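You operate a simulated robot arm through the tools that you are given. There is no shell and no other tool.

Carry out the task below with a simulated two-armed robot. There is one attempt and no reset: what you move stays moved.

## Task
Change the blown fuse on the fuse board and switch it back on.
Fine: board switch off first; blown fuse into the slot marked SPENT; fit the spare whose amps match the slot's plate. Where these are worked on the way, their far stop is far enough and under half their travel is too little: board switch.

Only the result counts: the job must be done as asked and must still hold three seconds after the hand-in. Knocking over, shifting, dropping, spilling or breaking anything else fails it.

## Robot
Two 7-joint arms with two-finger grippers on one trunk that stands fixed in place. Base frame: the origin is at the foot of the trunk, x ahead of it, y to its left, z up. Readings come in m, degrees, newtons and seconds.
The left shoulder is at [0.06, 0.123, 1.02], the right one opposite. With the tool pointing down near the work surface each hand reaches from about 0.34 to 0.8 m from the base axis, measured 20 degrees to its own side. Payload 1.47 kg a hand.
Tool frame (each hand has its own): the origin (TCP) lies between the finger pads and is the grasp point; the fingertips stand 0.016 m ahead of it; z points along the fingers, y is the line along which they close. The gripper opens to 0.087 m; its body begins 0.055 m behind the TCP.
Orientation is that of the tool frame in the base frame, as a unit quaternion [w, x, y, z]. With the fingers straight down and closing along the base's y, the tool's x points along the base's -x, its y along +y and its z along -z.

## Interface
- The arms move only by the tool move_arm. It takes "left_plan", "right_plan" or both (then of equal length, played together; a hand with none holds still); each is a list of rows, each a list of 7 numbers: the shift along the tool's x, y, z in units of 250 mm (1.0 is 250 mm), then the turn, a rotation vector about the tool's x, y, z in units of 45 degrees (1.0 is 45 degrees), then the closure, from 0 (fully open) to 1 (shut). In form: [[dx, dy, dz, rx, ry, rz, hand], ...]. A call has 1 to 20 rows; each row is the pose to reach, as a shift and turn from the pose commanded when the call began, along the tool's axes at that moment. A call with a number of a shift or a turn outside -1 to 1 is refused whole. A row lasts 0.2 s, in which the tool goes at most 0.05 m and 8.6 degrees; a call with a longer step from one row to the next is refused whole, and so is a gripper value outside its range. Where a pose cannot be reached the arm comes as near as it can. A force on the tool above 40 N (or 10 N above the force at the start of the call, whichever is more), or a blocked arm, ends the call early, and 0.2 s more pass. The fingers move at their own pace (about 0.153 m/s each) and stop on an object; they squeeze with about 28 N. The grip force told is the motor's: it shows also when the fingers shut on nothing. Time passes only in rows, and 0.2 s behind the last, so rows that repeat a pose let the fingers close. It gives the time, the measured TCP pose, the force on the tool (base axes), the opening and the grip force at its end, in the units of the frame above (readings bear some noise), with the torque about the TCP (base axes, N m) and any sound that the robot's microphone picked up, and new pictures: "pictures" is both (left out), scene, wrist or none (wrist: the cameras of the hands that moved).
- Cameras (640 x 400 px; columns grow to the right, rows downward): "scene" is now at [0.0847, -0.0019, 1.5803]; the picture's right is [-0.14, -0.99, 0.00], its down [-0.74, 0.11, -0.66] and it looks along [0.66, -0.09, -0.75] (base axes); focal length 350 px, centre (320, 200). "left" rides on the left gripper at [0.073, -0.012, -0.09] in its tool frame; the picture's right is [0.16, 0.99, 0.00], its down [-0.72, 0.12, -0.68] and it looks along [-0.67, 0.11, 0.73] (tool axes); focal length 247 px, centre (320, 200). "right" rides on the right gripper at [0.073, 0.012, -0.09] in its tool frame; the picture's right is [-0.16, 0.99, 0.00], its down [-0.72, -0.12, -0.68] and it looks along [-0.67, -0.11, 0.73] (tool axes); focal length 247 px, centre (320, 200). There is no depth. A picture from a camera that has moved, and an enlarged one, comes with that camera's place and axes in the base frame and with its lens. The place of the scene camera against the robot may be out by one fixed shift of up to 0.018 m in any direction.
- lift_body(by): moves the trunk up (or, below 0, down) by that many m; the arms and the scene camera ride with it, the base frame stays. It gives what a move gives, with no picture.
- head_to(pan, tilt): turns the head with the scene camera to pan (to the left, within 120 degrees either way) and tilt (down, from -29 to 69), counted from straight ahead of the robot. It gives what a move gives, and a new picture of the scene camera.
- enlarge(camera, box): a new picture of the part [left, top, right, bottom] of that camera's present view, enlarged. No time passes.
- hand_in(): hands the job in; it is judged then, once.

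Nothing tells you positions but the pictures and the camera data. Unless the task says otherwise, let go and move clear before handing in.

The tools are called after "Request:" as name(argument=value, ...) on one line, values as JSON. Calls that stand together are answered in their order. move_arm: Moves the arms, as the interface text tells. Its arguments: {"type":"object","properties":{"left_plan":{"type":"array"},"right_plan":{"type":"array"},"pictures":{"type":"string","enum":["both","scene","wrist","none"]}},"required":[]} The other tools are called the same way: lift_body (by) moves the trunk up or down; head_to (pan, tilt) turns the head that bears the scene camera; enlarge (camera, box) takes an enlarged picture of a part of a camera's view; hand_in () hands the job in.

At the start:

```text
time_s: 0.0
left_eef_pos: [0.5175, 0.1855, 1.1733]
left_tool_rot: [0.0, 0.0, 1.0, 0.0]
left_ft_force: [0.4, 0.6, 0.3]
left_torque: [-0.03, -0.03, -0.02]
left_finger_gap: 0.0871
left_grip_force: 0.0
right_eef_pos: [0.4444, -0.2789, 1.1082]
right_tool_rot: [-0.001, 0.0, 1.0, 0.001]
right_ft_force: [-0.5, -0.5, 0.8]
right_torque: [0.01, 0.02, 0.0]
right_finger_gap: 0.0869
right_grip_force: 0.1
trunk travel left (down, up): [-0.175, 0.055]
head pan, tilt (commanded): [-8.2, 48.5]
```

scene: 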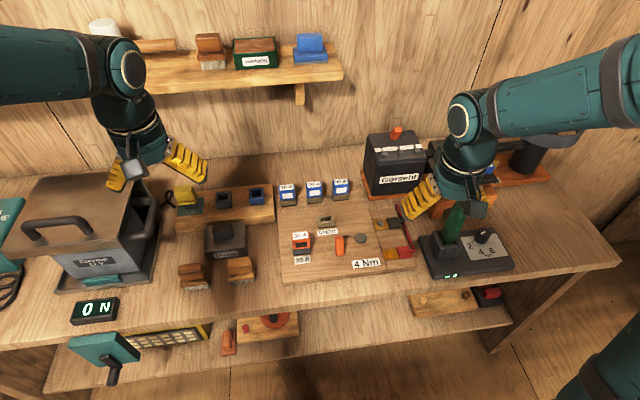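
right: 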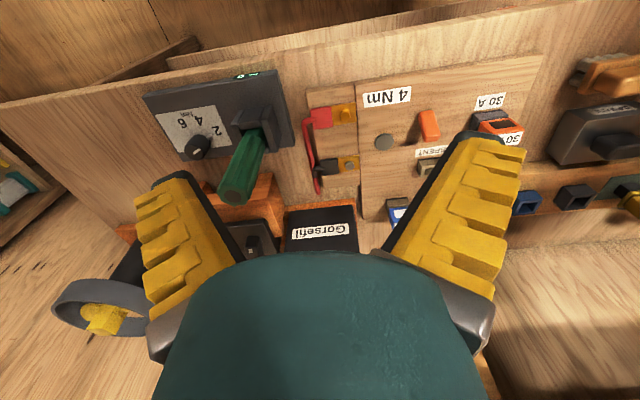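
left: 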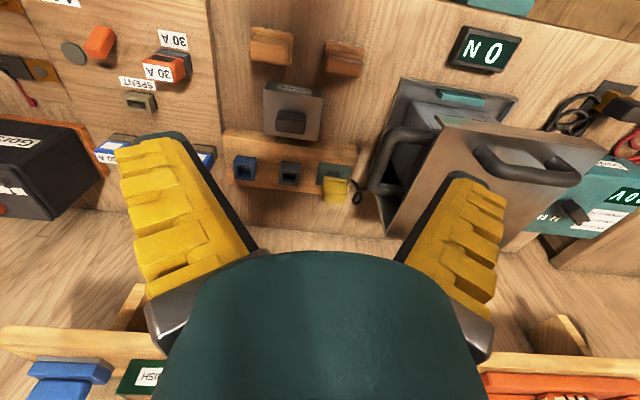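

I see a wooden fuse board in the middle of the bench with a red 30 A holder, a SPENT slot, a red switch and three spare fuses behind it. I will look closer before I move anything.

Request:
enlarge(camera="scene", box=[260, 160, 430, 290])

Request:
enlarge(camera="left", box=[20, 0, 220, 180])

Request:
enlarge(camera="right", box=[300, 60, 560, 260])

```text
3.08 times, centred on (345, 225) of scene
camera zoom: at [0.0847, -0.0019, 1.5803], right [-0.14, -0.99, 0.0], down [-0.74, 0.11, -0.66], along [0.66, -0.09, -0.75], focal length 1078 px, centre (243, 123)
```

zoom: 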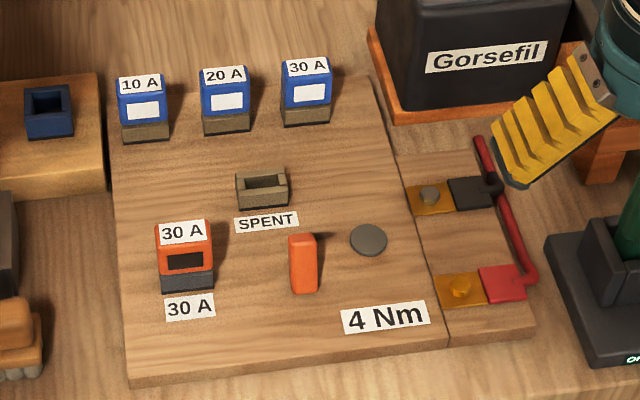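

```text
2.22 times, centred on (120, 90) of left
camera zoom: at [0.4439, 0.1727, 1.2624], right [-0.16, 0.99, 0.0], down [0.72, 0.12, 0.68], along [0.67, 0.11, -0.73], focal length 549 px, centre (764, 444)
```

zoom: 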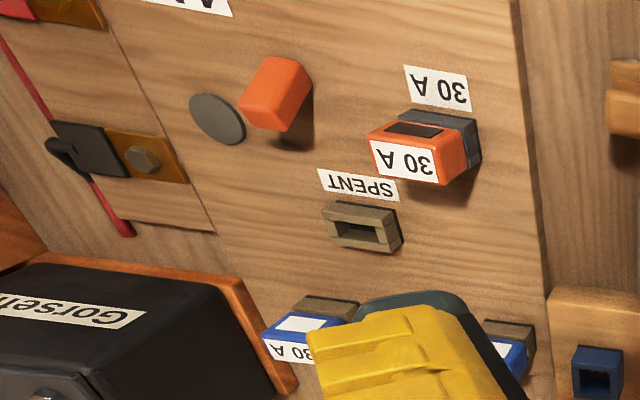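

```text
2.00 times, centred on (430, 160) of right
camera zoom: at [0.3715, -0.2675, 1.1972], right [0.16, 0.99, 0.0], down [0.72, -0.12, 0.68], along [0.67, -0.11, -0.73], focal length 494 px, centre (100, 280)
```

zoom: 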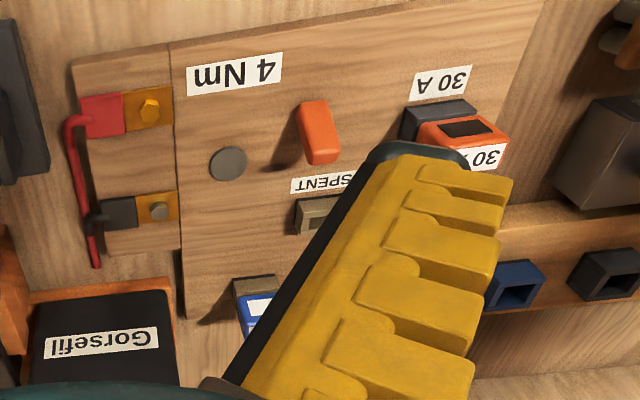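

The board lies flat at about z 0.84, with the SPENT slot near [0.65, -0.10] and the spares near x 0.76. I will bring the right hand over the board, staying high, to get a better look.

Request:
move_arm(right_plan=[[0, 0.18, 0, 0, 0, 0, 0], [0, 0.36, 0, 0, 0, 0, 0], [0, 0.54, 0, 0, 0, 0, 0], [0, 0.72, 0, 0, 0, 0, 0], [0, 0.72, 0, 0, 0, 0, 0]], pictures="both")

```text
time_s: 1.2
left_eef_pos: [0.5179, 0.1857, 1.1744]
left_tool_rot: [0.0, 0.001, 1.0, -0.001]
left_ft_force: [0.7, 1.3, 0.8]
left_torque: [-0.03, 0.02, 0.02]
left_finger_gap: 0.0869
left_grip_force: 0.0
right_eef_pos: [0.4443, -0.1, 1.109]
right_tool_rot: [0.0, 0.001, 1.0, 0.0]
right_ft_force: [0.2, -0.9, -0.1]
right_torque: [0.01, -0.02, 0.01]
right_finger_gap: 0.0872
right_grip_force: 0.0
trunk travel left (down, up): [-0.175, 0.055]
head pan, tilt (commanded): [-8.2, 48.5]
camera scene: at [0.0843, -0.0026, 1.5803], right [-0.14, -0.99, 0.0], down [-0.74, 0.11, -0.66], along [0.66, -0.09, -0.75], focal length 350 px, centre (320, 200)
camera right: at [0.372, -0.0881, 1.1983], right [0.16, 0.99, 0.0], down [0.72, -0.12, 0.68], along [0.67, -0.11, -0.73], focal length 247 px, centre (320, 200)
```

scene: 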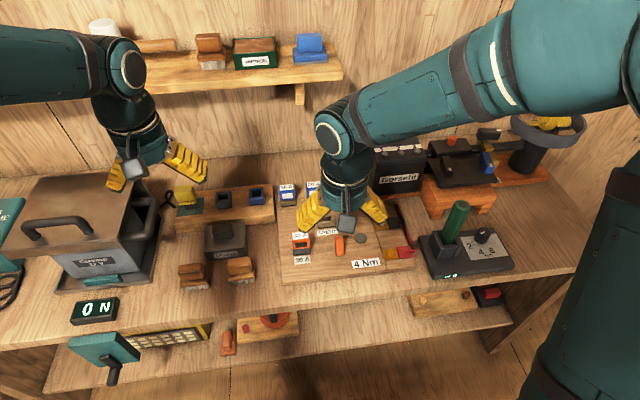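
right: 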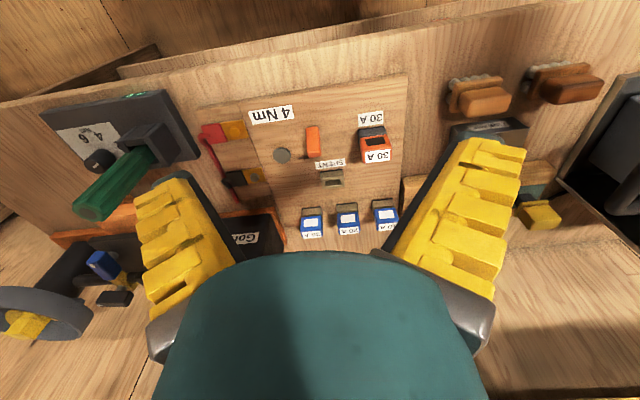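

Request:
enlarge(camera="right", box=[240, 90, 420, 250])

Request:
enlarge(camera="right", box=[290, 110, 400, 190])

Request:
enlarge(camera="right", box=[290, 180, 410, 250])

```text
2.50 times, centred on (330, 170) of right
camera zoom: at [0.372, -0.0881, 1.1983], right [0.16, 0.99, 0.0], down [0.72, -0.12, 0.68], along [0.67, -0.11, -0.73], focal length 617 px, centre (295, 275)
```

zoom: 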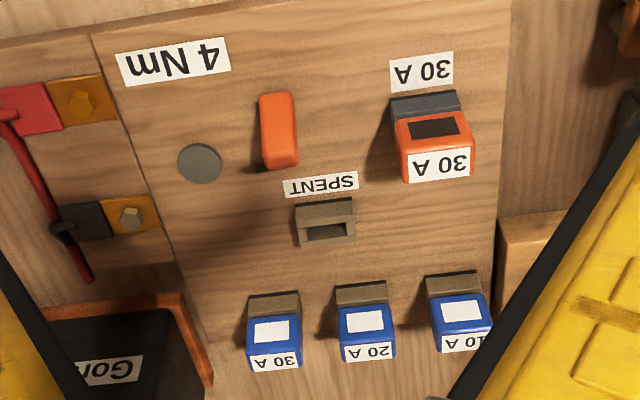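

```text
5.00 times, centred on (345, 150) of right
camera zoom: at [0.372, -0.0881, 1.1983], right [0.16, 0.99, 0.0], down [0.72, -0.12, 0.68], along [0.67, -0.11, -0.73], focal length 1235 px, centre (195, 450)
```

zoom: 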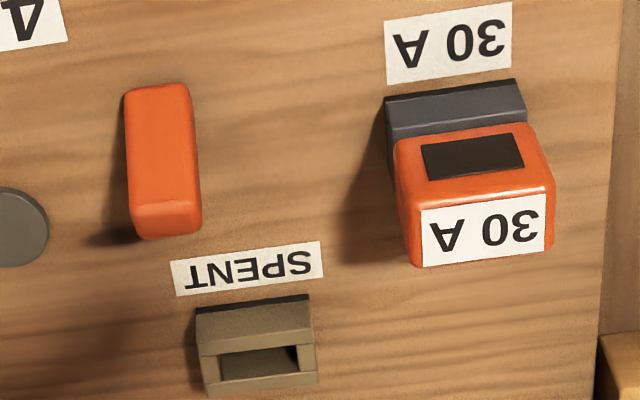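

```text
5.33 times, centred on (350, 215) of right
camera zoom: at [0.372, -0.0881, 1.1983], right [0.16, 0.99, 0.0], down [0.72, -0.12, 0.68], along [0.67, -0.11, -0.73], focal length 1317 px, centre (160, 120)
```

zoom: 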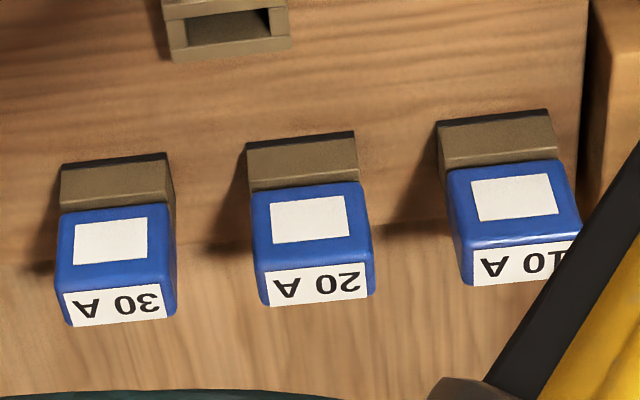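

The board top comes out flat at about z 0.822. The blown fuse is near [0.584, -0.037], SPENT near [0.658, -0.112], the matching 30 A spare near [0.749, -0.166], and the orange lever, now leaning away from me, near [0.56, -0.131]. I will look at the finger shape and the lever up close.

Request:
enlarge(camera="scene", box=[270, 150, 420, 260])

Request:
enlarge(camera="left", box=[0, 0, 230, 160])

Request:
enlarge(camera="right", box=[250, 90, 350, 170])

```text
3.64 times, centred on (345, 205) of scene
camera zoom: at [0.0843, -0.0026, 1.5803], right [-0.14, -0.99, 0.0], down [-0.74, 0.11, -0.66], along [0.66, -0.09, -0.75], focal length 1273 px, centre (229, 182)
```

zoom: 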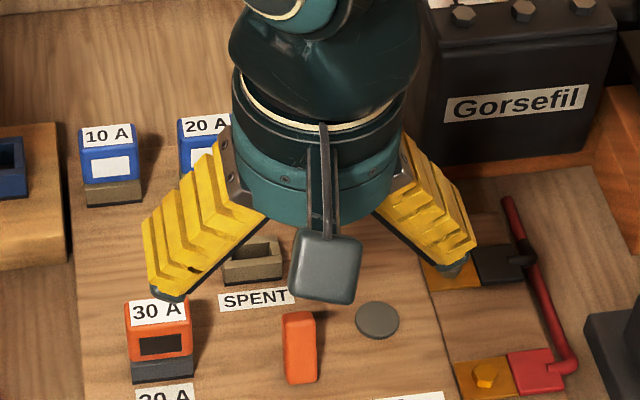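

```text
2.50 times, centred on (115, 80) of left
camera zoom: at [0.4436, 0.1721, 1.2626], right [-0.16, 0.99, 0.0], down [0.72, 0.11, 0.68], along [0.67, 0.11, -0.73], focal length 617 px, centre (832, 500)
```

zoom: 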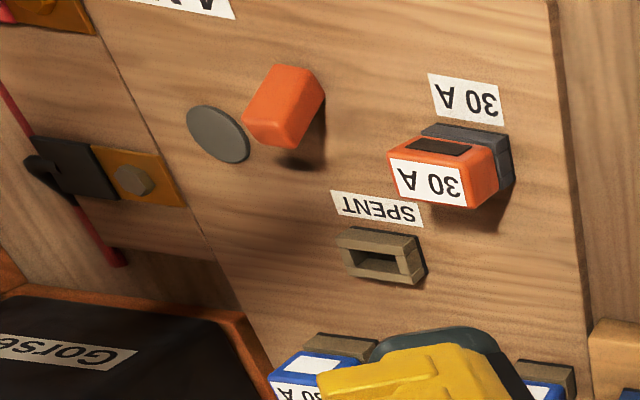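

```text
5.00 times, centred on (300, 130) of right
camera zoom: at [0.372, -0.0881, 1.1983], right [0.16, 0.99, 0.0], down [0.72, -0.12, 0.68], along [0.67, -0.11, -0.73], focal length 1235 px, centre (420, 550)
```

zoom: 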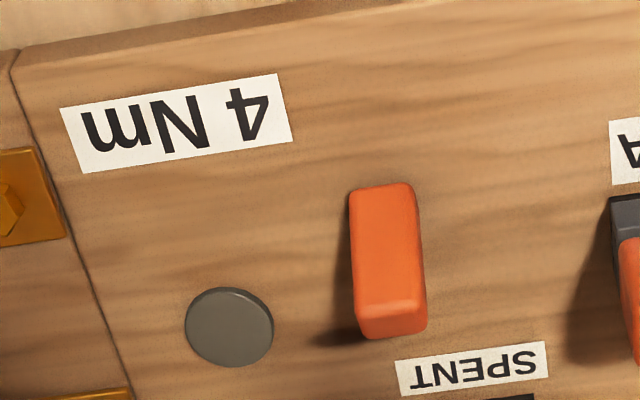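

The fingers look splayed when open, so I will close them in free air in two stages to learn their shape before going near anything.

Request:
move_arm(right_plan=[[0, 0, 0, 0, 0, 0, 0.5], [0, 0, 0, 0, 0, 0, 0.5], [0, 0, 0, 0, 0, 0, 0.5]], pictures="both")

Request:
move_arm(right_plan=[[0, 0, 0, 0, 0, 0, 1], [0, 0, 0, 0, 0, 0, 1], [0, 0, 0, 0, 0, 0, 1]], pictures="both")

```text
time_s: 2.0
left_eef_pos: [0.5165, 0.1851, 1.1733]
left_tool_rot: [0.001, 0.0, 1.0, 0.0]
left_ft_force: [-0.3, 0.3, 1.1]
left_torque: [-0.02, -0.01, 0.02]
left_finger_gap: 0.087
left_grip_force: 0.1
right_eef_pos: [0.4437, -0.101, 1.1087]
right_tool_rot: [0.0, 0.0, 1.0, 0.0]
right_ft_force: [-0.4, 0.8, -0.5]
right_torque: [0.0, 0.04, 0.01]
right_finger_gap: 0.049
right_grip_force: 4.2
trunk travel left (down, up): [-0.175, 0.055]
head pan, tilt (commanded): [-8.2, 48.5]
camera scene: at [0.0846, -0.0021, 1.5803], right [-0.14, -0.99, 0.0], down [-0.74, 0.11, -0.66], along [0.66, -0.09, -0.75], focal length 350 px, centre (320, 200)
camera right: at [0.3722, -0.0882, 1.1982], right [0.16, 0.99, 0.0], down [0.72, -0.12, 0.68], along [0.67, -0.11, -0.73], focal length 247 px, centre (320, 200)
```

scene: 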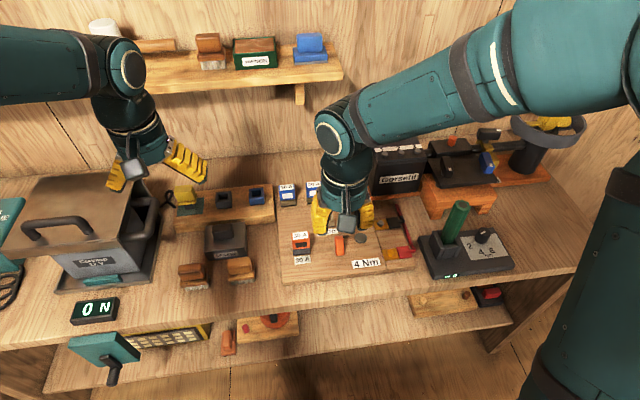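
right: 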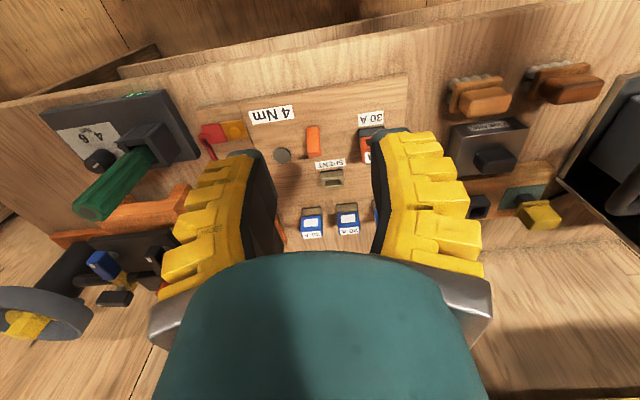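

```text
time_s: 2.8
left_eef_pos: [0.5171, 0.1848, 1.172]
left_tool_rot: [0.0, 0.0, 1.0, 0.0]
left_ft_force: [-0.4, -0.1, -0.3]
left_torque: [0.01, 0.02, -0.02]
left_finger_gap: 0.087
left_grip_force: 0.0
right_eef_pos: [0.4449, -0.0998, 1.1097]
right_tool_rot: [0.0, 0.0, 1.0, 0.0]
right_ft_force: [0.0, 1.0, -0.6]
right_torque: [-0.02, 0.01, -0.01]
right_finger_gap: 0.0
right_grip_force: 27.9
trunk travel left (down, up): [-0.175, 0.055]
head pan, tilt (commanded): [-8.2, 48.5]
camera scene: at [0.0847, -0.0019, 1.5803], right [-0.14, -0.99, 0.0], down [-0.74, 0.11, -0.66], along [0.66, -0.09, -0.75], focal length 350 px, centre (320, 200)
camera right: at [0.3722, -0.0881, 1.1982], right [0.16, 0.99, 0.0], down [0.72, -0.12, 0.68], along [0.67, -0.11, -0.73], focal length 247 px, centre (320, 200)
```

scene: 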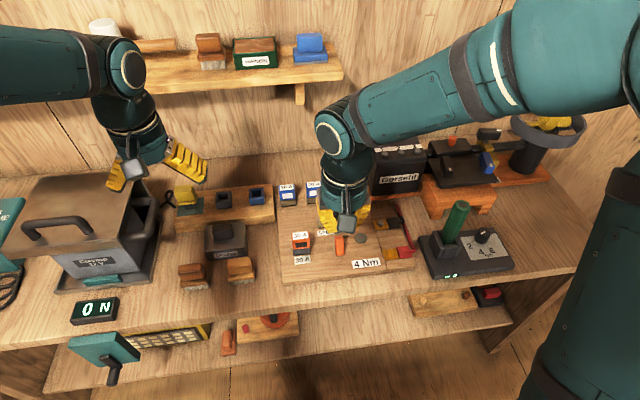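
right: 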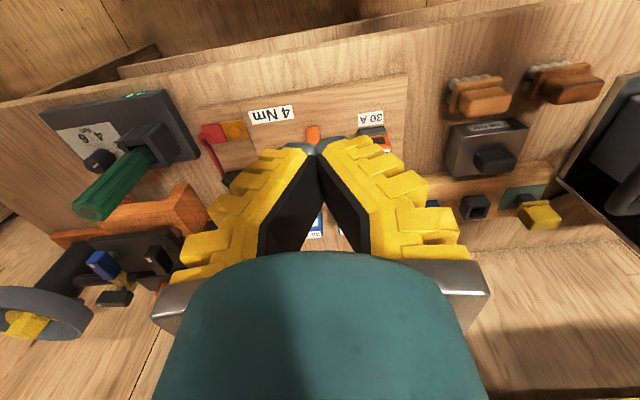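

The fingers pivot: they are roughly parallel at about 45 mm gap and lean inward when shut. I will check their tip thickness, since the spares stand only about 32 mm apart.

Request:
enlarge(camera="right", box=[160, 120, 480, 300])

Request:
enlarge(camera="scene", box=[280, 160, 410, 260])

Request:
enlarge(camera="left", box=[0, 0, 230, 200])

```text
2.00 times, centred on (320, 210) of right
camera zoom: at [0.3722, -0.0881, 1.1982], right [0.16, 0.99, 0.0], down [0.72, -0.12, 0.68], along [0.67, -0.11, -0.73], focal length 494 px, centre (320, 180)
```

zoom: 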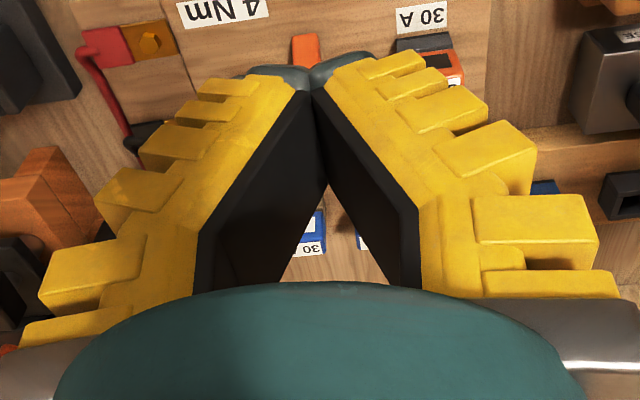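

```text
4.00 times, centred on (345, 210) of scene
camera zoom: at [0.0847, -0.0019, 1.5803], right [-0.14, -0.99, 0.0], down [-0.74, 0.11, -0.66], along [0.66, -0.09, -0.75], focal length 1401 px, centre (220, 160)
```

zoom: 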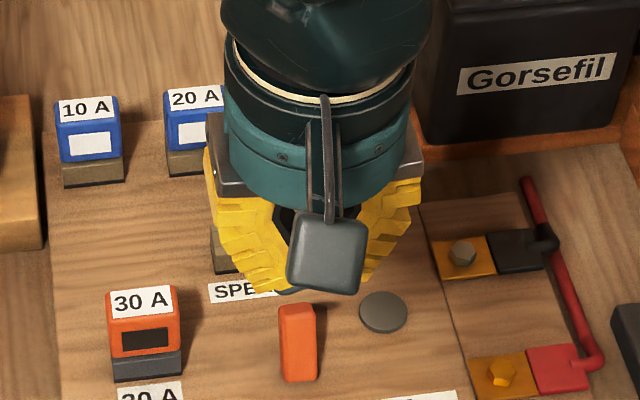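

```text
2.00 times, centred on (115, 100) of left
camera zoom: at [0.4439, 0.1727, 1.2624], right [-0.16, 0.99, 0.0], down [0.72, 0.12, 0.68], along [0.67, 0.11, -0.73], focal length 494 px, centre (730, 400)
```

zoom: 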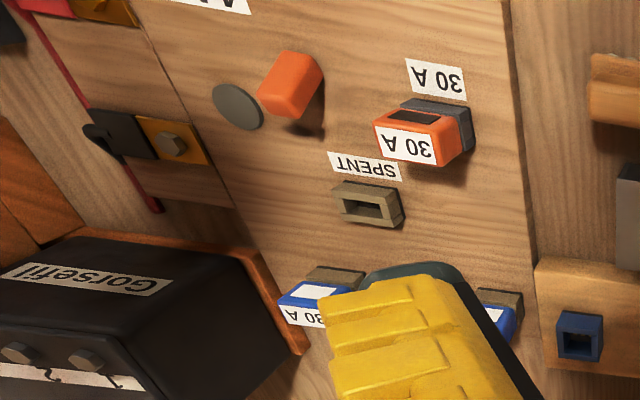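

The matching spare is the blue 30 A and the lever leans toward +x, which I take as ON. I will bring the shut fingers above the gap behind the lever, at about [0.617, -0.131, 0.95].

Request:
move_arm(right_plan=[[-0.1, -0.02, 0.09, 0, 0, 0, 1], [-0.2, -0.04, 0.18, 0, 0, 0, 1], [-0.3, -0.06, 0.27, 0, 0, 0, 1], [-0.4, -0.08, 0.36, 0, 0, 0, 1], [-0.5, -0.1, 0.45, 0, 0, 0, 1], [-0.6, -0.112, 0.55, 0, 0, 0, 1], [-0.69, -0.124, 0.636, 0, 0, 0, 1], [-0.69, -0.124, 0.636, 0, 0, 0, 1]], pictures="both")

```text
time_s: 4.6
left_eef_pos: [0.5172, 0.1841, 1.174]
left_tool_rot: [0.0, -0.001, 1.0, 0.001]
left_ft_force: [0.5, -0.8, -0.4]
left_torque: [0.01, 0.01, 0.04]
left_finger_gap: 0.0869
left_grip_force: 0.0
right_eef_pos: [0.6171, -0.1319, 0.9511]
right_tool_rot: [0.0, 0.0, 1.0, 0.0]
right_ft_force: [-0.2, 0.2, -0.4]
right_torque: [-0.02, -0.03, -0.02]
right_finger_gap: 0.0001
right_grip_force: 28.2
trunk travel left (down, up): [-0.175, 0.055]
head pan, tilt (commanded): [-8.2, 48.5]
camera scene: at [0.0841, -0.0019, 1.5804], right [-0.14, -0.99, 0.0], down [-0.74, 0.11, -0.66], along [0.66, -0.09, -0.75], focal length 350 px, centre (320, 200)
camera right: at [0.5446, -0.1194, 1.0404], right [0.16, 0.99, 0.0], down [0.72, -0.12, 0.68], along [0.67, -0.11, -0.73], focal length 247 px, centre (320, 200)
```

scene: 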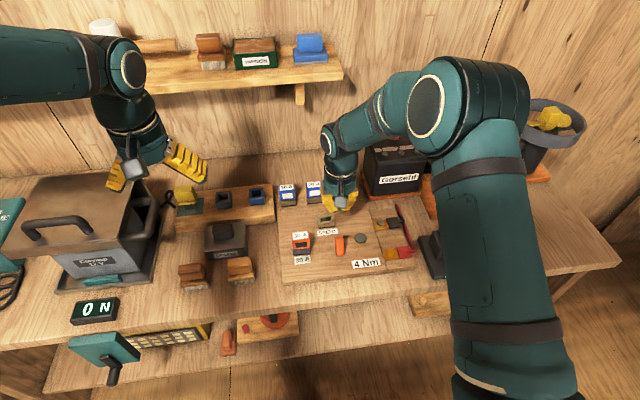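
right: 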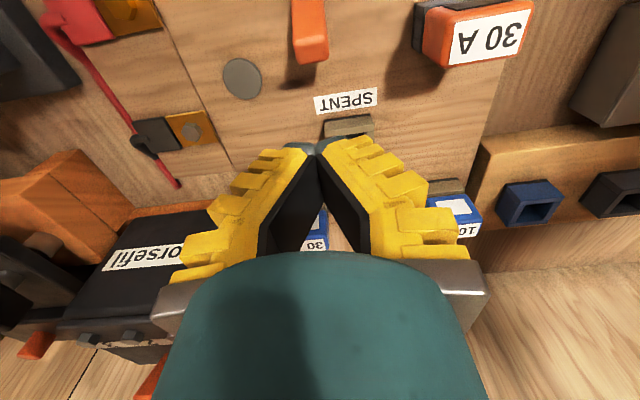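

The lever tip checks out at about [0.587, -0.132, 0.863] and the SPENT socket starts at x 0.647, so the shut fingers fit between them. Next I lower straight down to z 0.862.

Request:
move_arm(right_plan=[[0, 0.003, 0.09, 0, 0, 0, 1], [0, 0.003, 0.18, 0, 0, 0, 1], [0, 0.003, 0.27, 0, 0, 0, 1], [0, 0.003, 0.356, 0, 0, 0, 1], [0, 0.003, 0.356, 0, 0, 0, 1]], pictures="both")

Request:
enlarge(camera="scene", box=[270, 170, 420, 280])

```text
time_s: 5.8
left_eef_pos: [0.5178, 0.1853, 1.1742]
left_tool_rot: [0.0, -0.001, 1.0, 0.0]
left_ft_force: [-0.5, -0.4, 0.3]
left_torque: [0.03, 0.03, -0.04]
left_finger_gap: 0.0871
left_grip_force: 0.1
right_eef_pos: [0.6166, -0.1289, 0.8604]
right_tool_rot: [0.0, 0.0, 1.0, 0.0]
right_ft_force: [0.4, -0.4, 0.2]
right_torque: [0.01, 0.0, 0.0]
right_finger_gap: 0.0
right_grip_force: 28.2
trunk travel left (down, up): [-0.175, 0.055]
head pan, tilt (commanded): [-8.2, 48.5]
camera scene: at [0.0843, -0.0019, 1.5803], right [-0.14, -0.99, 0.0], down [-0.74, 0.11, -0.66], along [0.66, -0.09, -0.75], focal length 350 px, centre (320, 200)
camera right: at [0.5443, -0.1177, 0.9491], right [0.16, 0.99, 0.0], down [0.72, -0.12, 0.68], along [0.67, -0.11, -0.73], focal length 247 px, centre (320, 200)
```

scene: 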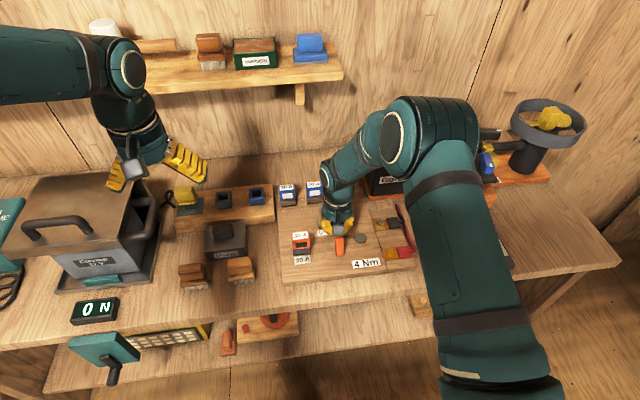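
right: 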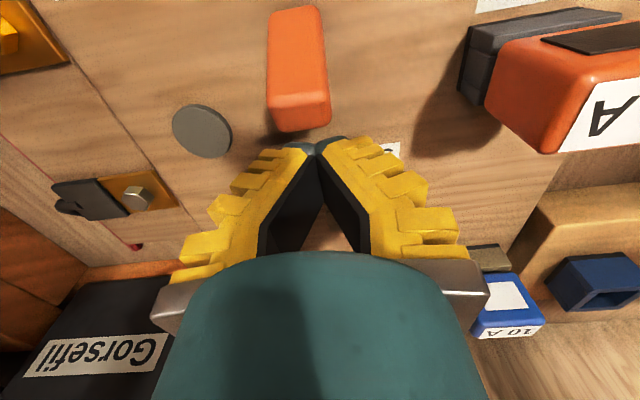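

```text
3.64 times, centred on (345, 225) of scene
camera zoom: at [0.0843, -0.0019, 1.5803], right [-0.14, -0.99, 0.0], down [-0.74, 0.11, -0.66], along [0.66, -0.09, -0.75], focal length 1273 px, centre (229, 109)
```

zoom: 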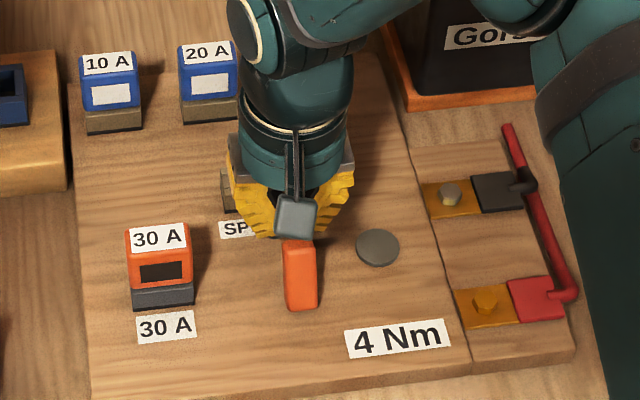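

The fingers sit behind the lever with the tip overlapping. Next I push toward the robot (-x) slowly to flip the lever to off.

Request:
move_arm(right_plan=[[0.03, -0.008, 0, 0, 0, 0, 1], [0.06, -0.008, 0, 0, 0, 0, 1], [0.09, -0.008, 0, 0, 0, 0, 1], [0.12, -0.008, 0, 0, 0, 0, 1], [0.15, -0.008, 0, 0, 0, 0, 1], [0.18, -0.008, 0, 0, 0, 0, 1], [0.2, -0.008, 0, 0, 0, 0, 1]], pictures="wrist")

Request:
enlarge(camera="scene", box=[270, 170, 420, 280])

```text
time_s: 7.4
left_eef_pos: [0.5188, 0.1844, 1.1726]
left_tool_rot: [0.0, 0.0, 1.0, -0.001]
left_ft_force: [-0.3, -0.2, -0.8]
left_torque: [-0.01, 0.01, 0.02]
left_finger_gap: 0.0869
left_grip_force: 0.1
right_eef_pos: [0.5709, -0.1323, 0.8618]
right_tool_rot: [0.004, 0.0, 1.0, 0.001]
right_ft_force: [17.7, -1.7, 1.1]
right_torque: [0.0, -0.14, 0.04]
right_finger_gap: 0.006
right_grip_force: 28.2
trunk travel left (down, up): [-0.175, 0.055]
head pan, tilt (commanded): [-8.2, 48.5]
camera right: at [0.4978, -0.1204, 0.9497], right [0.16, 0.99, 0.0], down [0.72, -0.12, 0.69], along [0.68, -0.11, -0.73], focal length 247 px, centre (320, 200)
```

right: 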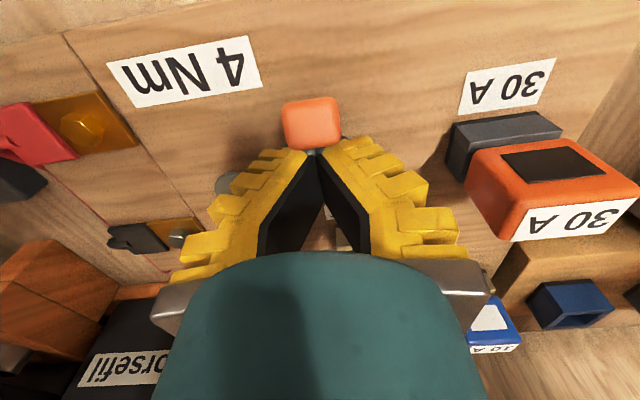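

```text
3.64 times, centred on (345, 225) of scene
camera zoom: at [0.0865, -0.002, 1.5802], right [-0.14, -0.99, 0.0], down [-0.74, 0.11, -0.66], along [0.65, -0.09, -0.75], focal length 1273 px, centre (229, 109)
```

zoom: 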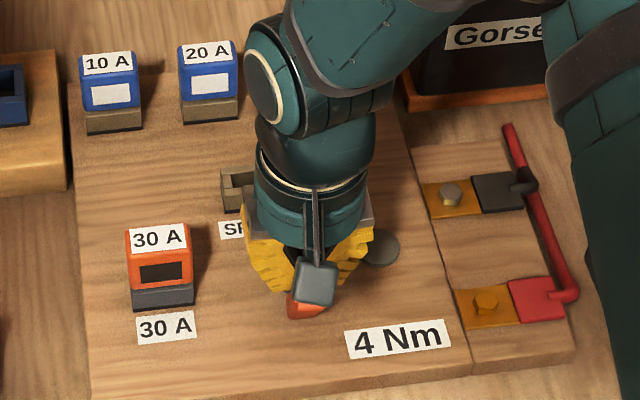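

The lever now leans toward the robot and the tool feels 17.7 N, which looks like the far stop. I will back off and see whether it stays there.

Request:
move_arm(right_plan=[[-0.06, 0, 0, 0, 0, 0, 1], [-0.12, 0, 0, 0, 0, 0, 1], [-0.16, 0, 0, 0, 0, 0, 1], [-0.16, 0, -0.1, 0, 0, 0, 1], [-0.16, 0, -0.2, 0, 0, 0, 1], [-0.16, 0, -0.3, 0, 0, 0, 1], [-0.16, 0, -0.3, 0, 0, 0, 1]], pictures="both")

Request:
enlarge(camera="right", box=[220, 0, 480, 160])

Request:
enlarge(camera="left", box=[0, 0, 230, 160])

Request:
enlarge(camera="scene", box=[270, 170, 420, 280])

```text
time_s: 9.0
left_eef_pos: [0.5182, 0.1856, 1.173]
left_tool_rot: [0.001, 0.001, 1.0, 0.0]
left_ft_force: [0.6, 0.3, 0.0]
left_torque: [0.01, 0.0, -0.01]
left_finger_gap: 0.0872
left_grip_force: 0.1
right_eef_pos: [0.6064, -0.1319, 0.9343]
right_tool_rot: [0.0, 0.001, 1.0, 0.0]
right_ft_force: [0.2, 0.4, -1.4]
right_torque: [-0.04, 0.0, 0.02]
right_finger_gap: 0.0
right_grip_force: 26.9
trunk travel left (down, up): [-0.175, 0.055]
head pan, tilt (commanded): [-8.2, 48.5]
camera scene: at [0.0852, -0.002, 1.5802], right [-0.14, -0.99, 0.0], down [-0.74, 0.11, -0.66], along [0.66, -0.09, -0.75], focal length 350 px, centre (320, 200)
camera right: at [0.5337, -0.1208, 1.0236], right [0.16, 0.99, 0.0], down [0.72, -0.12, 0.68], along [0.67, -0.11, -0.73], focal length 247 px, centre (320, 200)
```

scene: 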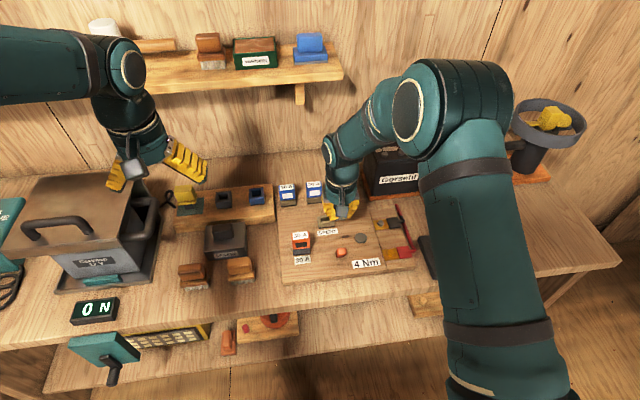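
right: 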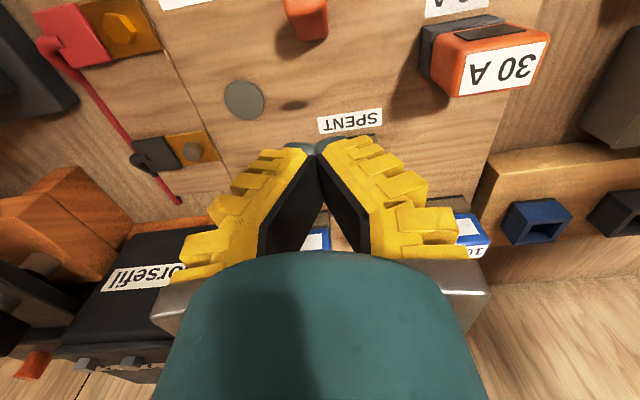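

```text
2.46 times, centred on (350, 80) of right
camera zoom: at [0.5337, -0.1208, 1.0236], right [0.16, 0.99, 0.0], down [0.72, -0.12, 0.68], along [0.67, -0.11, -0.73], focal length 608 px, centre (246, 495)
```

zoom: 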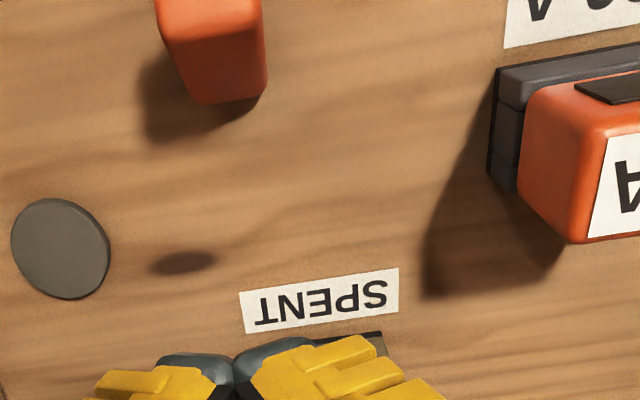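

```text
2.50 times, centred on (115, 80) of left
camera zoom: at [0.4444, 0.1727, 1.2622], right [-0.16, 0.99, 0.0], down [0.72, 0.12, 0.68], along [0.67, 0.11, -0.73], focal length 617 px, centre (832, 500)
```

zoom: 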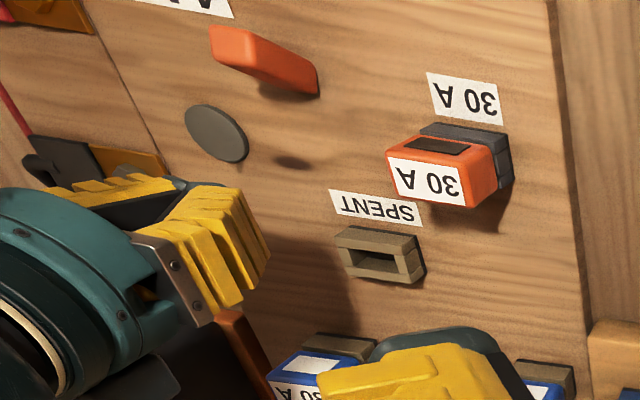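

```text
3.64 times, centred on (345, 225) of scene
camera zoom: at [0.0852, -0.002, 1.5802], right [-0.14, -0.99, 0.0], down [-0.74, 0.11, -0.66], along [0.66, -0.09, -0.75], focal length 1273 px, centre (229, 109)
```

zoom: 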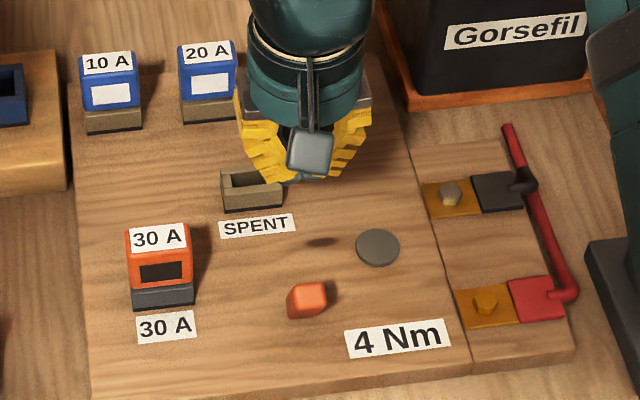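

The lever stays leaning toward the robot, well past half travel, so the board is off. Next I open the hand partly and go above the blown fuse near [0.5835, -0.0375].

Request:
move_arm(right_plan=[[0.0, 0.0, -0.14, 0, 0, 0, 0.6], [0.03, 0.12, -0.14, 0, 0, 0, 0.3], [0.06, 0.25, -0.14, 0, 0, 0, 0.3], [0.092, 0.378, -0.14, 0, 0, 0, 0.3], [0.092, 0.378, -0.14, 0, 0, 0, 0.3], [0.092, 0.378, -0.14, 0, 0, 0, 0.3]], pictures="both")

Request:
enlarge(camera="right", box=[200, 60, 440, 220])

```text
time_s: 10.4
left_eef_pos: [0.5171, 0.1853, 1.173]
left_tool_rot: [0.0, 0.001, 1.0, 0.0]
left_ft_force: [0.8, -0.3, -0.9]
left_torque: [-0.03, -0.01, -0.04]
left_finger_gap: 0.087
left_grip_force: 0.0
right_eef_pos: [0.5843, -0.0365, 0.9704]
right_tool_rot: [0.0, 0.001, 1.0, 0.0]
right_ft_force: [0.4, -0.6, 0.0]
right_torque: [-0.02, 0.04, 0.01]
right_finger_gap: 0.0655
right_grip_force: 3.2
trunk travel left (down, up): [-0.175, 0.055]
head pan, tilt (commanded): [-8.2, 48.5]
camera scene: at [0.0848, -0.0013, 1.5803], right [-0.14, -0.99, 0.0], down [-0.74, 0.11, -0.66], along [0.66, -0.1, -0.75], focal length 350 px, centre (320, 200)
camera right: at [0.5114, -0.0249, 1.0594], right [0.16, 0.99, 0.0], down [0.72, -0.12, 0.68], along [0.67, -0.11, -0.73], focal length 247 px, centre (320, 200)
```

scene: 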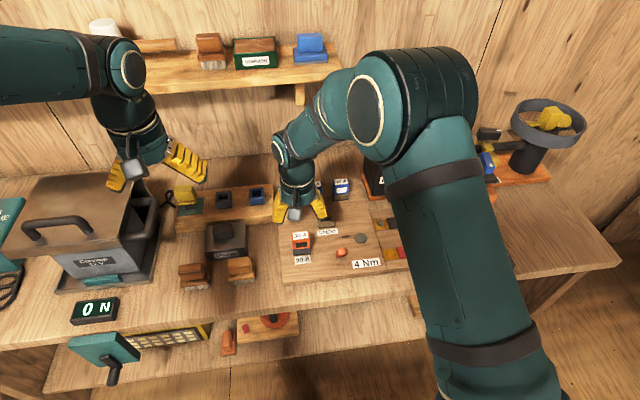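
right: 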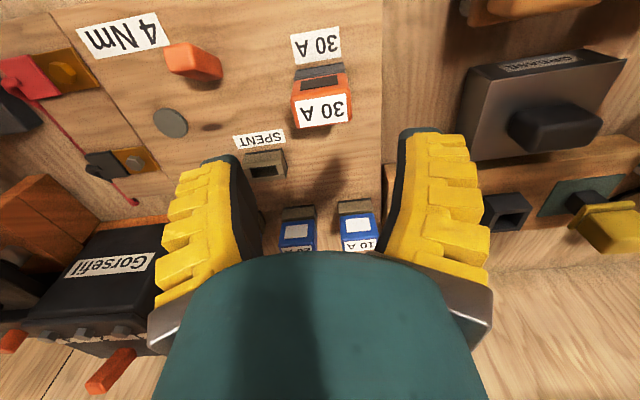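

```text
2.50 times, centred on (320, 140) of right
camera zoom: at [0.5114, -0.0249, 1.0594], right [0.16, 0.99, 0.0], down [0.72, -0.12, 0.68], along [0.67, -0.11, -0.73], focal length 617 px, centre (320, 350)
```

zoom: 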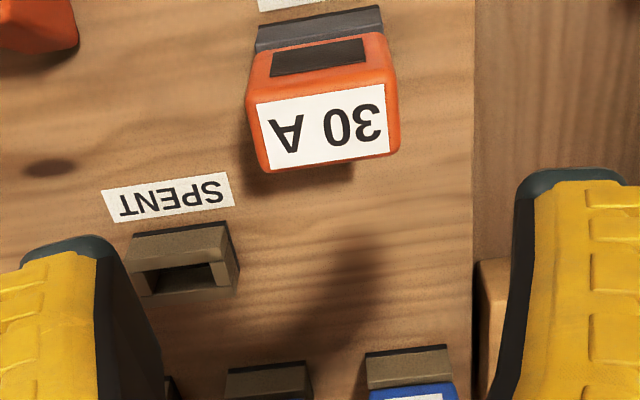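

From this view the blown fuse's top is centred at about [0.585, -0.035] and is about 40 by 21 mm. I will lower around it to z 0.870 with the fingers open.

Request:
move_arm(right_plan=[[-0.004, 0.01, 0.1, 0, 0, 0, 0.3], [-0.004, 0.01, 0.2, 0, 0, 0, 0.3], [-0.004, 0.01, 0.28, 0, 0, 0, 0.3], [-0.004, 0.01, 0.35, 0, 0, 0, 0.3], [-0.004, 0.01, 0.404, 0, 0, 0, 0.3], [-0.004, 0.01, 0.404, 0, 0, 0, 0.3]], pictures="both")

Request:
enlarge(camera="scene", box=[250, 170, 400, 280])

```text
time_s: 11.8
left_eef_pos: [0.5169, 0.1848, 1.1731]
left_tool_rot: [0.0, 0.0, 1.0, 0.001]
left_ft_force: [-0.4, 0.0, -0.4]
left_torque: [0.01, -0.01, 0.0]
left_finger_gap: 0.0871
left_grip_force: 0.1
right_eef_pos: [0.5857, -0.0352, 0.8696]
right_tool_rot: [0.0, 0.0, 1.0, 0.0]
right_ft_force: [0.7, -0.3, -0.3]
right_torque: [0.0, -0.02, -0.02]
right_finger_gap: 0.0654
right_grip_force: 3.2
trunk travel left (down, up): [-0.175, 0.055]
head pan, tilt (commanded): [-8.2, 48.5]
camera scene: at [0.0845, -0.002, 1.5803], right [-0.14, -0.99, 0.0], down [-0.74, 0.11, -0.66], along [0.66, -0.09, -0.75], focal length 350 px, centre (320, 200)
camera right: at [0.5129, -0.0234, 0.9581], right [0.16, 0.99, 0.0], down [0.72, -0.12, 0.68], along [0.67, -0.11, -0.73], focal length 247 px, centre (320, 200)
```

scene: 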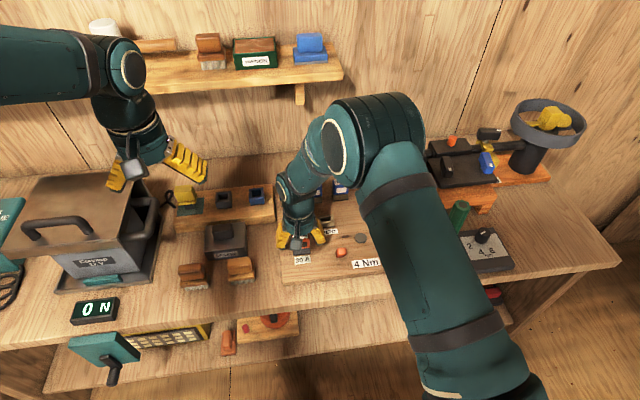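
right: 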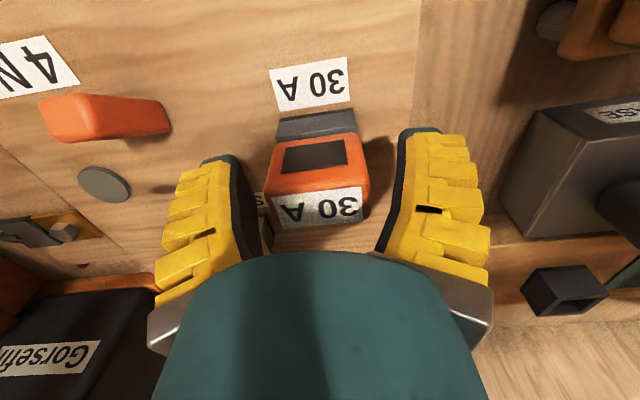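

```text
3.64 times, centred on (325, 225) of scene
camera zoom: at [0.0845, -0.002, 1.5803], right [-0.14, -0.99, 0.0], down [-0.74, 0.11, -0.66], along [0.66, -0.09, -0.75], focal length 1273 px, centre (302, 109)
```

zoom: 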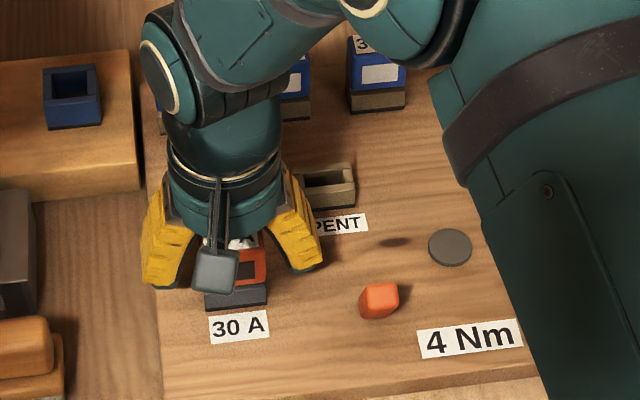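

The fuse sits centred between the fingers with even clearance. Next I close on it without moving.

Request:
move_arm(right_plan=[[0, 0, 0, 0, 0, 0, 0.6], [0, 0, 0, 0, 0, 0, 1], [0, 0, 0, 0, 0, 0, 1], [0, 0, 0, 0, 0, 0, 1]], pictures="wrist")

```text
time_s: 12.8
left_eef_pos: [0.5175, 0.1853, 1.1738]
left_tool_rot: [-0.001, -0.001, 1.0, 0.0]
left_ft_force: [0.0, 0.6, 0.1]
left_torque: [0.0, 0.01, -0.02]
left_finger_gap: 0.0869
left_grip_force: 0.1
right_eef_pos: [0.5859, -0.0346, 0.8695]
right_tool_rot: [0.0, -0.001, 1.0, -0.001]
right_ft_force: [-0.8, -0.4, 0.8]
right_torque: [0.01, -0.01, -0.01]
right_finger_gap: 0.0403
right_grip_force: 28.3
trunk travel left (down, up): [-0.175, 0.055]
head pan, tilt (commanded): [-8.2, 48.5]
camera right: at [0.5129, -0.0233, 0.9582], right [0.16, 0.99, 0.0], down [0.72, -0.12, 0.68], along [0.67, -0.11, -0.73], focal length 247 px, centre (320, 200)
```

right: 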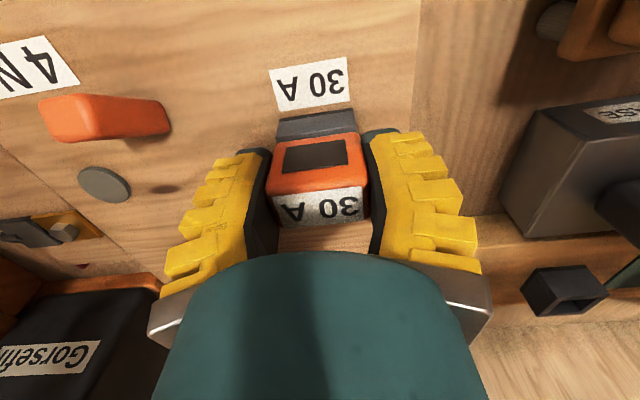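

The fingers hold the fuse at a 40.3 mm gap. Next I pull it straight up, slowly.

Request:
move_arm(right_plan=[[0, 0, -0.02, 0, 0, 0, 1], [0, 0, -0.05, 0, 0, 0, 1], [0, 0, -0.1, 0, 0, 0, 1], [0, 0, -0.16, 0, 0, 0, 1], [0, 0, -0.24, 0, 0, 0, 1], [0, 0, -0.32, 0, 0, 0, 1], [0, 0, -0.32, 0, 0, 0, 1]], pictures="both")

Request:
enlarge(camera="left", box=[0, 0, 230, 160])

Request:
enlarge(camera="scene", box=[250, 170, 400, 280])

```text
time_s: 14.4
left_eef_pos: [0.5184, 0.1848, 1.1737]
left_tool_rot: [0.0, 0.001, 1.0, 0.0]
left_ft_force: [0.2, 0.3, 0.2]
left_torque: [-0.02, 0.01, -0.01]
left_finger_gap: 0.0868
left_grip_force: 0.1
right_eef_pos: [0.5856, -0.0342, 0.9503]
right_tool_rot: [0.0, 0.0, 1.0, 0.0]
right_ft_force: [0.6, -0.1, 0.0]
right_torque: [-0.01, 0.0, 0.0]
right_finger_gap: 0.0401
right_grip_force: 27.6
trunk travel left (down, up): [-0.175, 0.055]
head pan, tilt (commanded): [-8.2, 48.5]
camera scene: at [0.085, -0.0019, 1.5802], right [-0.14, -0.99, 0.0], down [-0.74, 0.11, -0.66], along [0.66, -0.09, -0.75], focal length 350 px, centre (320, 200)
camera right: at [0.5128, -0.0225, 1.0394], right [0.16, 0.99, 0.0], down [0.72, -0.12, 0.68], along [0.67, -0.11, -0.73], focal length 247 px, centre (320, 200)
```

scene: 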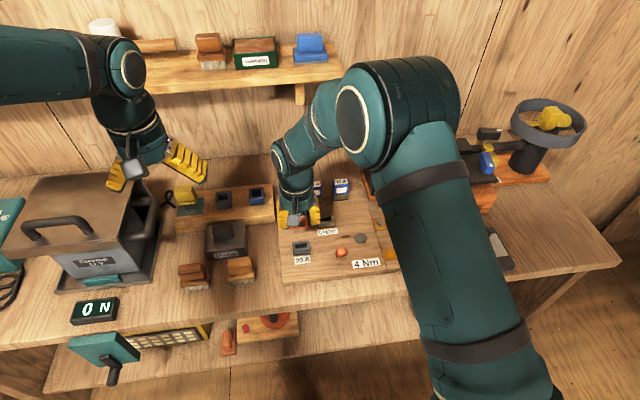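
right: 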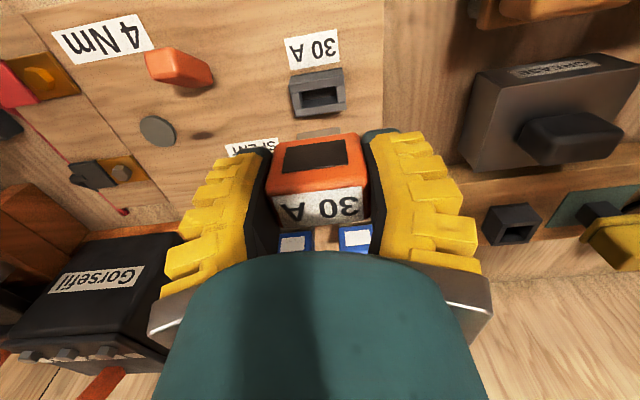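

```text
2.50 times, centred on (115, 80) of left
camera zoom: at [0.4442, 0.1727, 1.2622], right [-0.16, 0.99, 0.0], down [0.72, 0.12, 0.68], along [0.67, 0.11, -0.73], focal length 617 px, centre (832, 500)
```

zoom: 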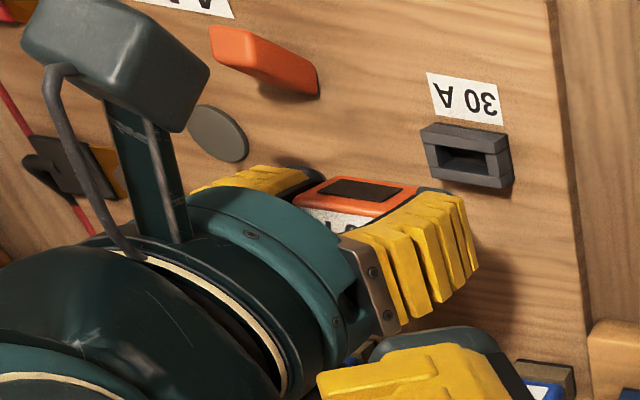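

```text
3.64 times, centred on (325, 225) of scene
camera zoom: at [0.085, -0.0019, 1.5802], right [-0.14, -0.99, 0.0], down [-0.74, 0.11, -0.66], along [0.66, -0.09, -0.75], focal length 1273 px, centre (302, 109)
```

zoom: 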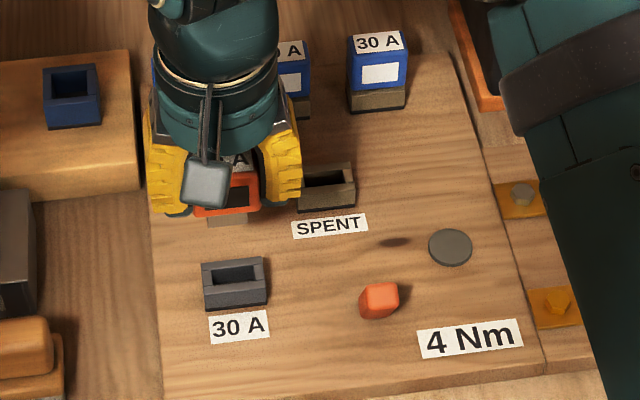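

The blown fuse is out and hanging straight. The empty socket is visible directly below it, so I will record its exact place in the picture. The SPENT socket should show at the same pixels once I am right above it.

Request:
enlarge(camera="right", box=[260, 50, 380, 150])

```text
4.00 times, centred on (320, 100) of right
camera zoom: at [0.5128, -0.0225, 1.0394], right [0.16, 0.99, 0.0], down [0.72, -0.12, 0.68], along [0.67, -0.11, -0.73], focal length 988 px, centre (320, 600)
```

zoom: 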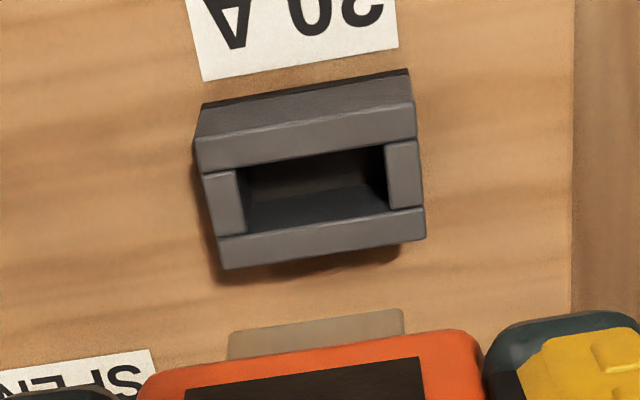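

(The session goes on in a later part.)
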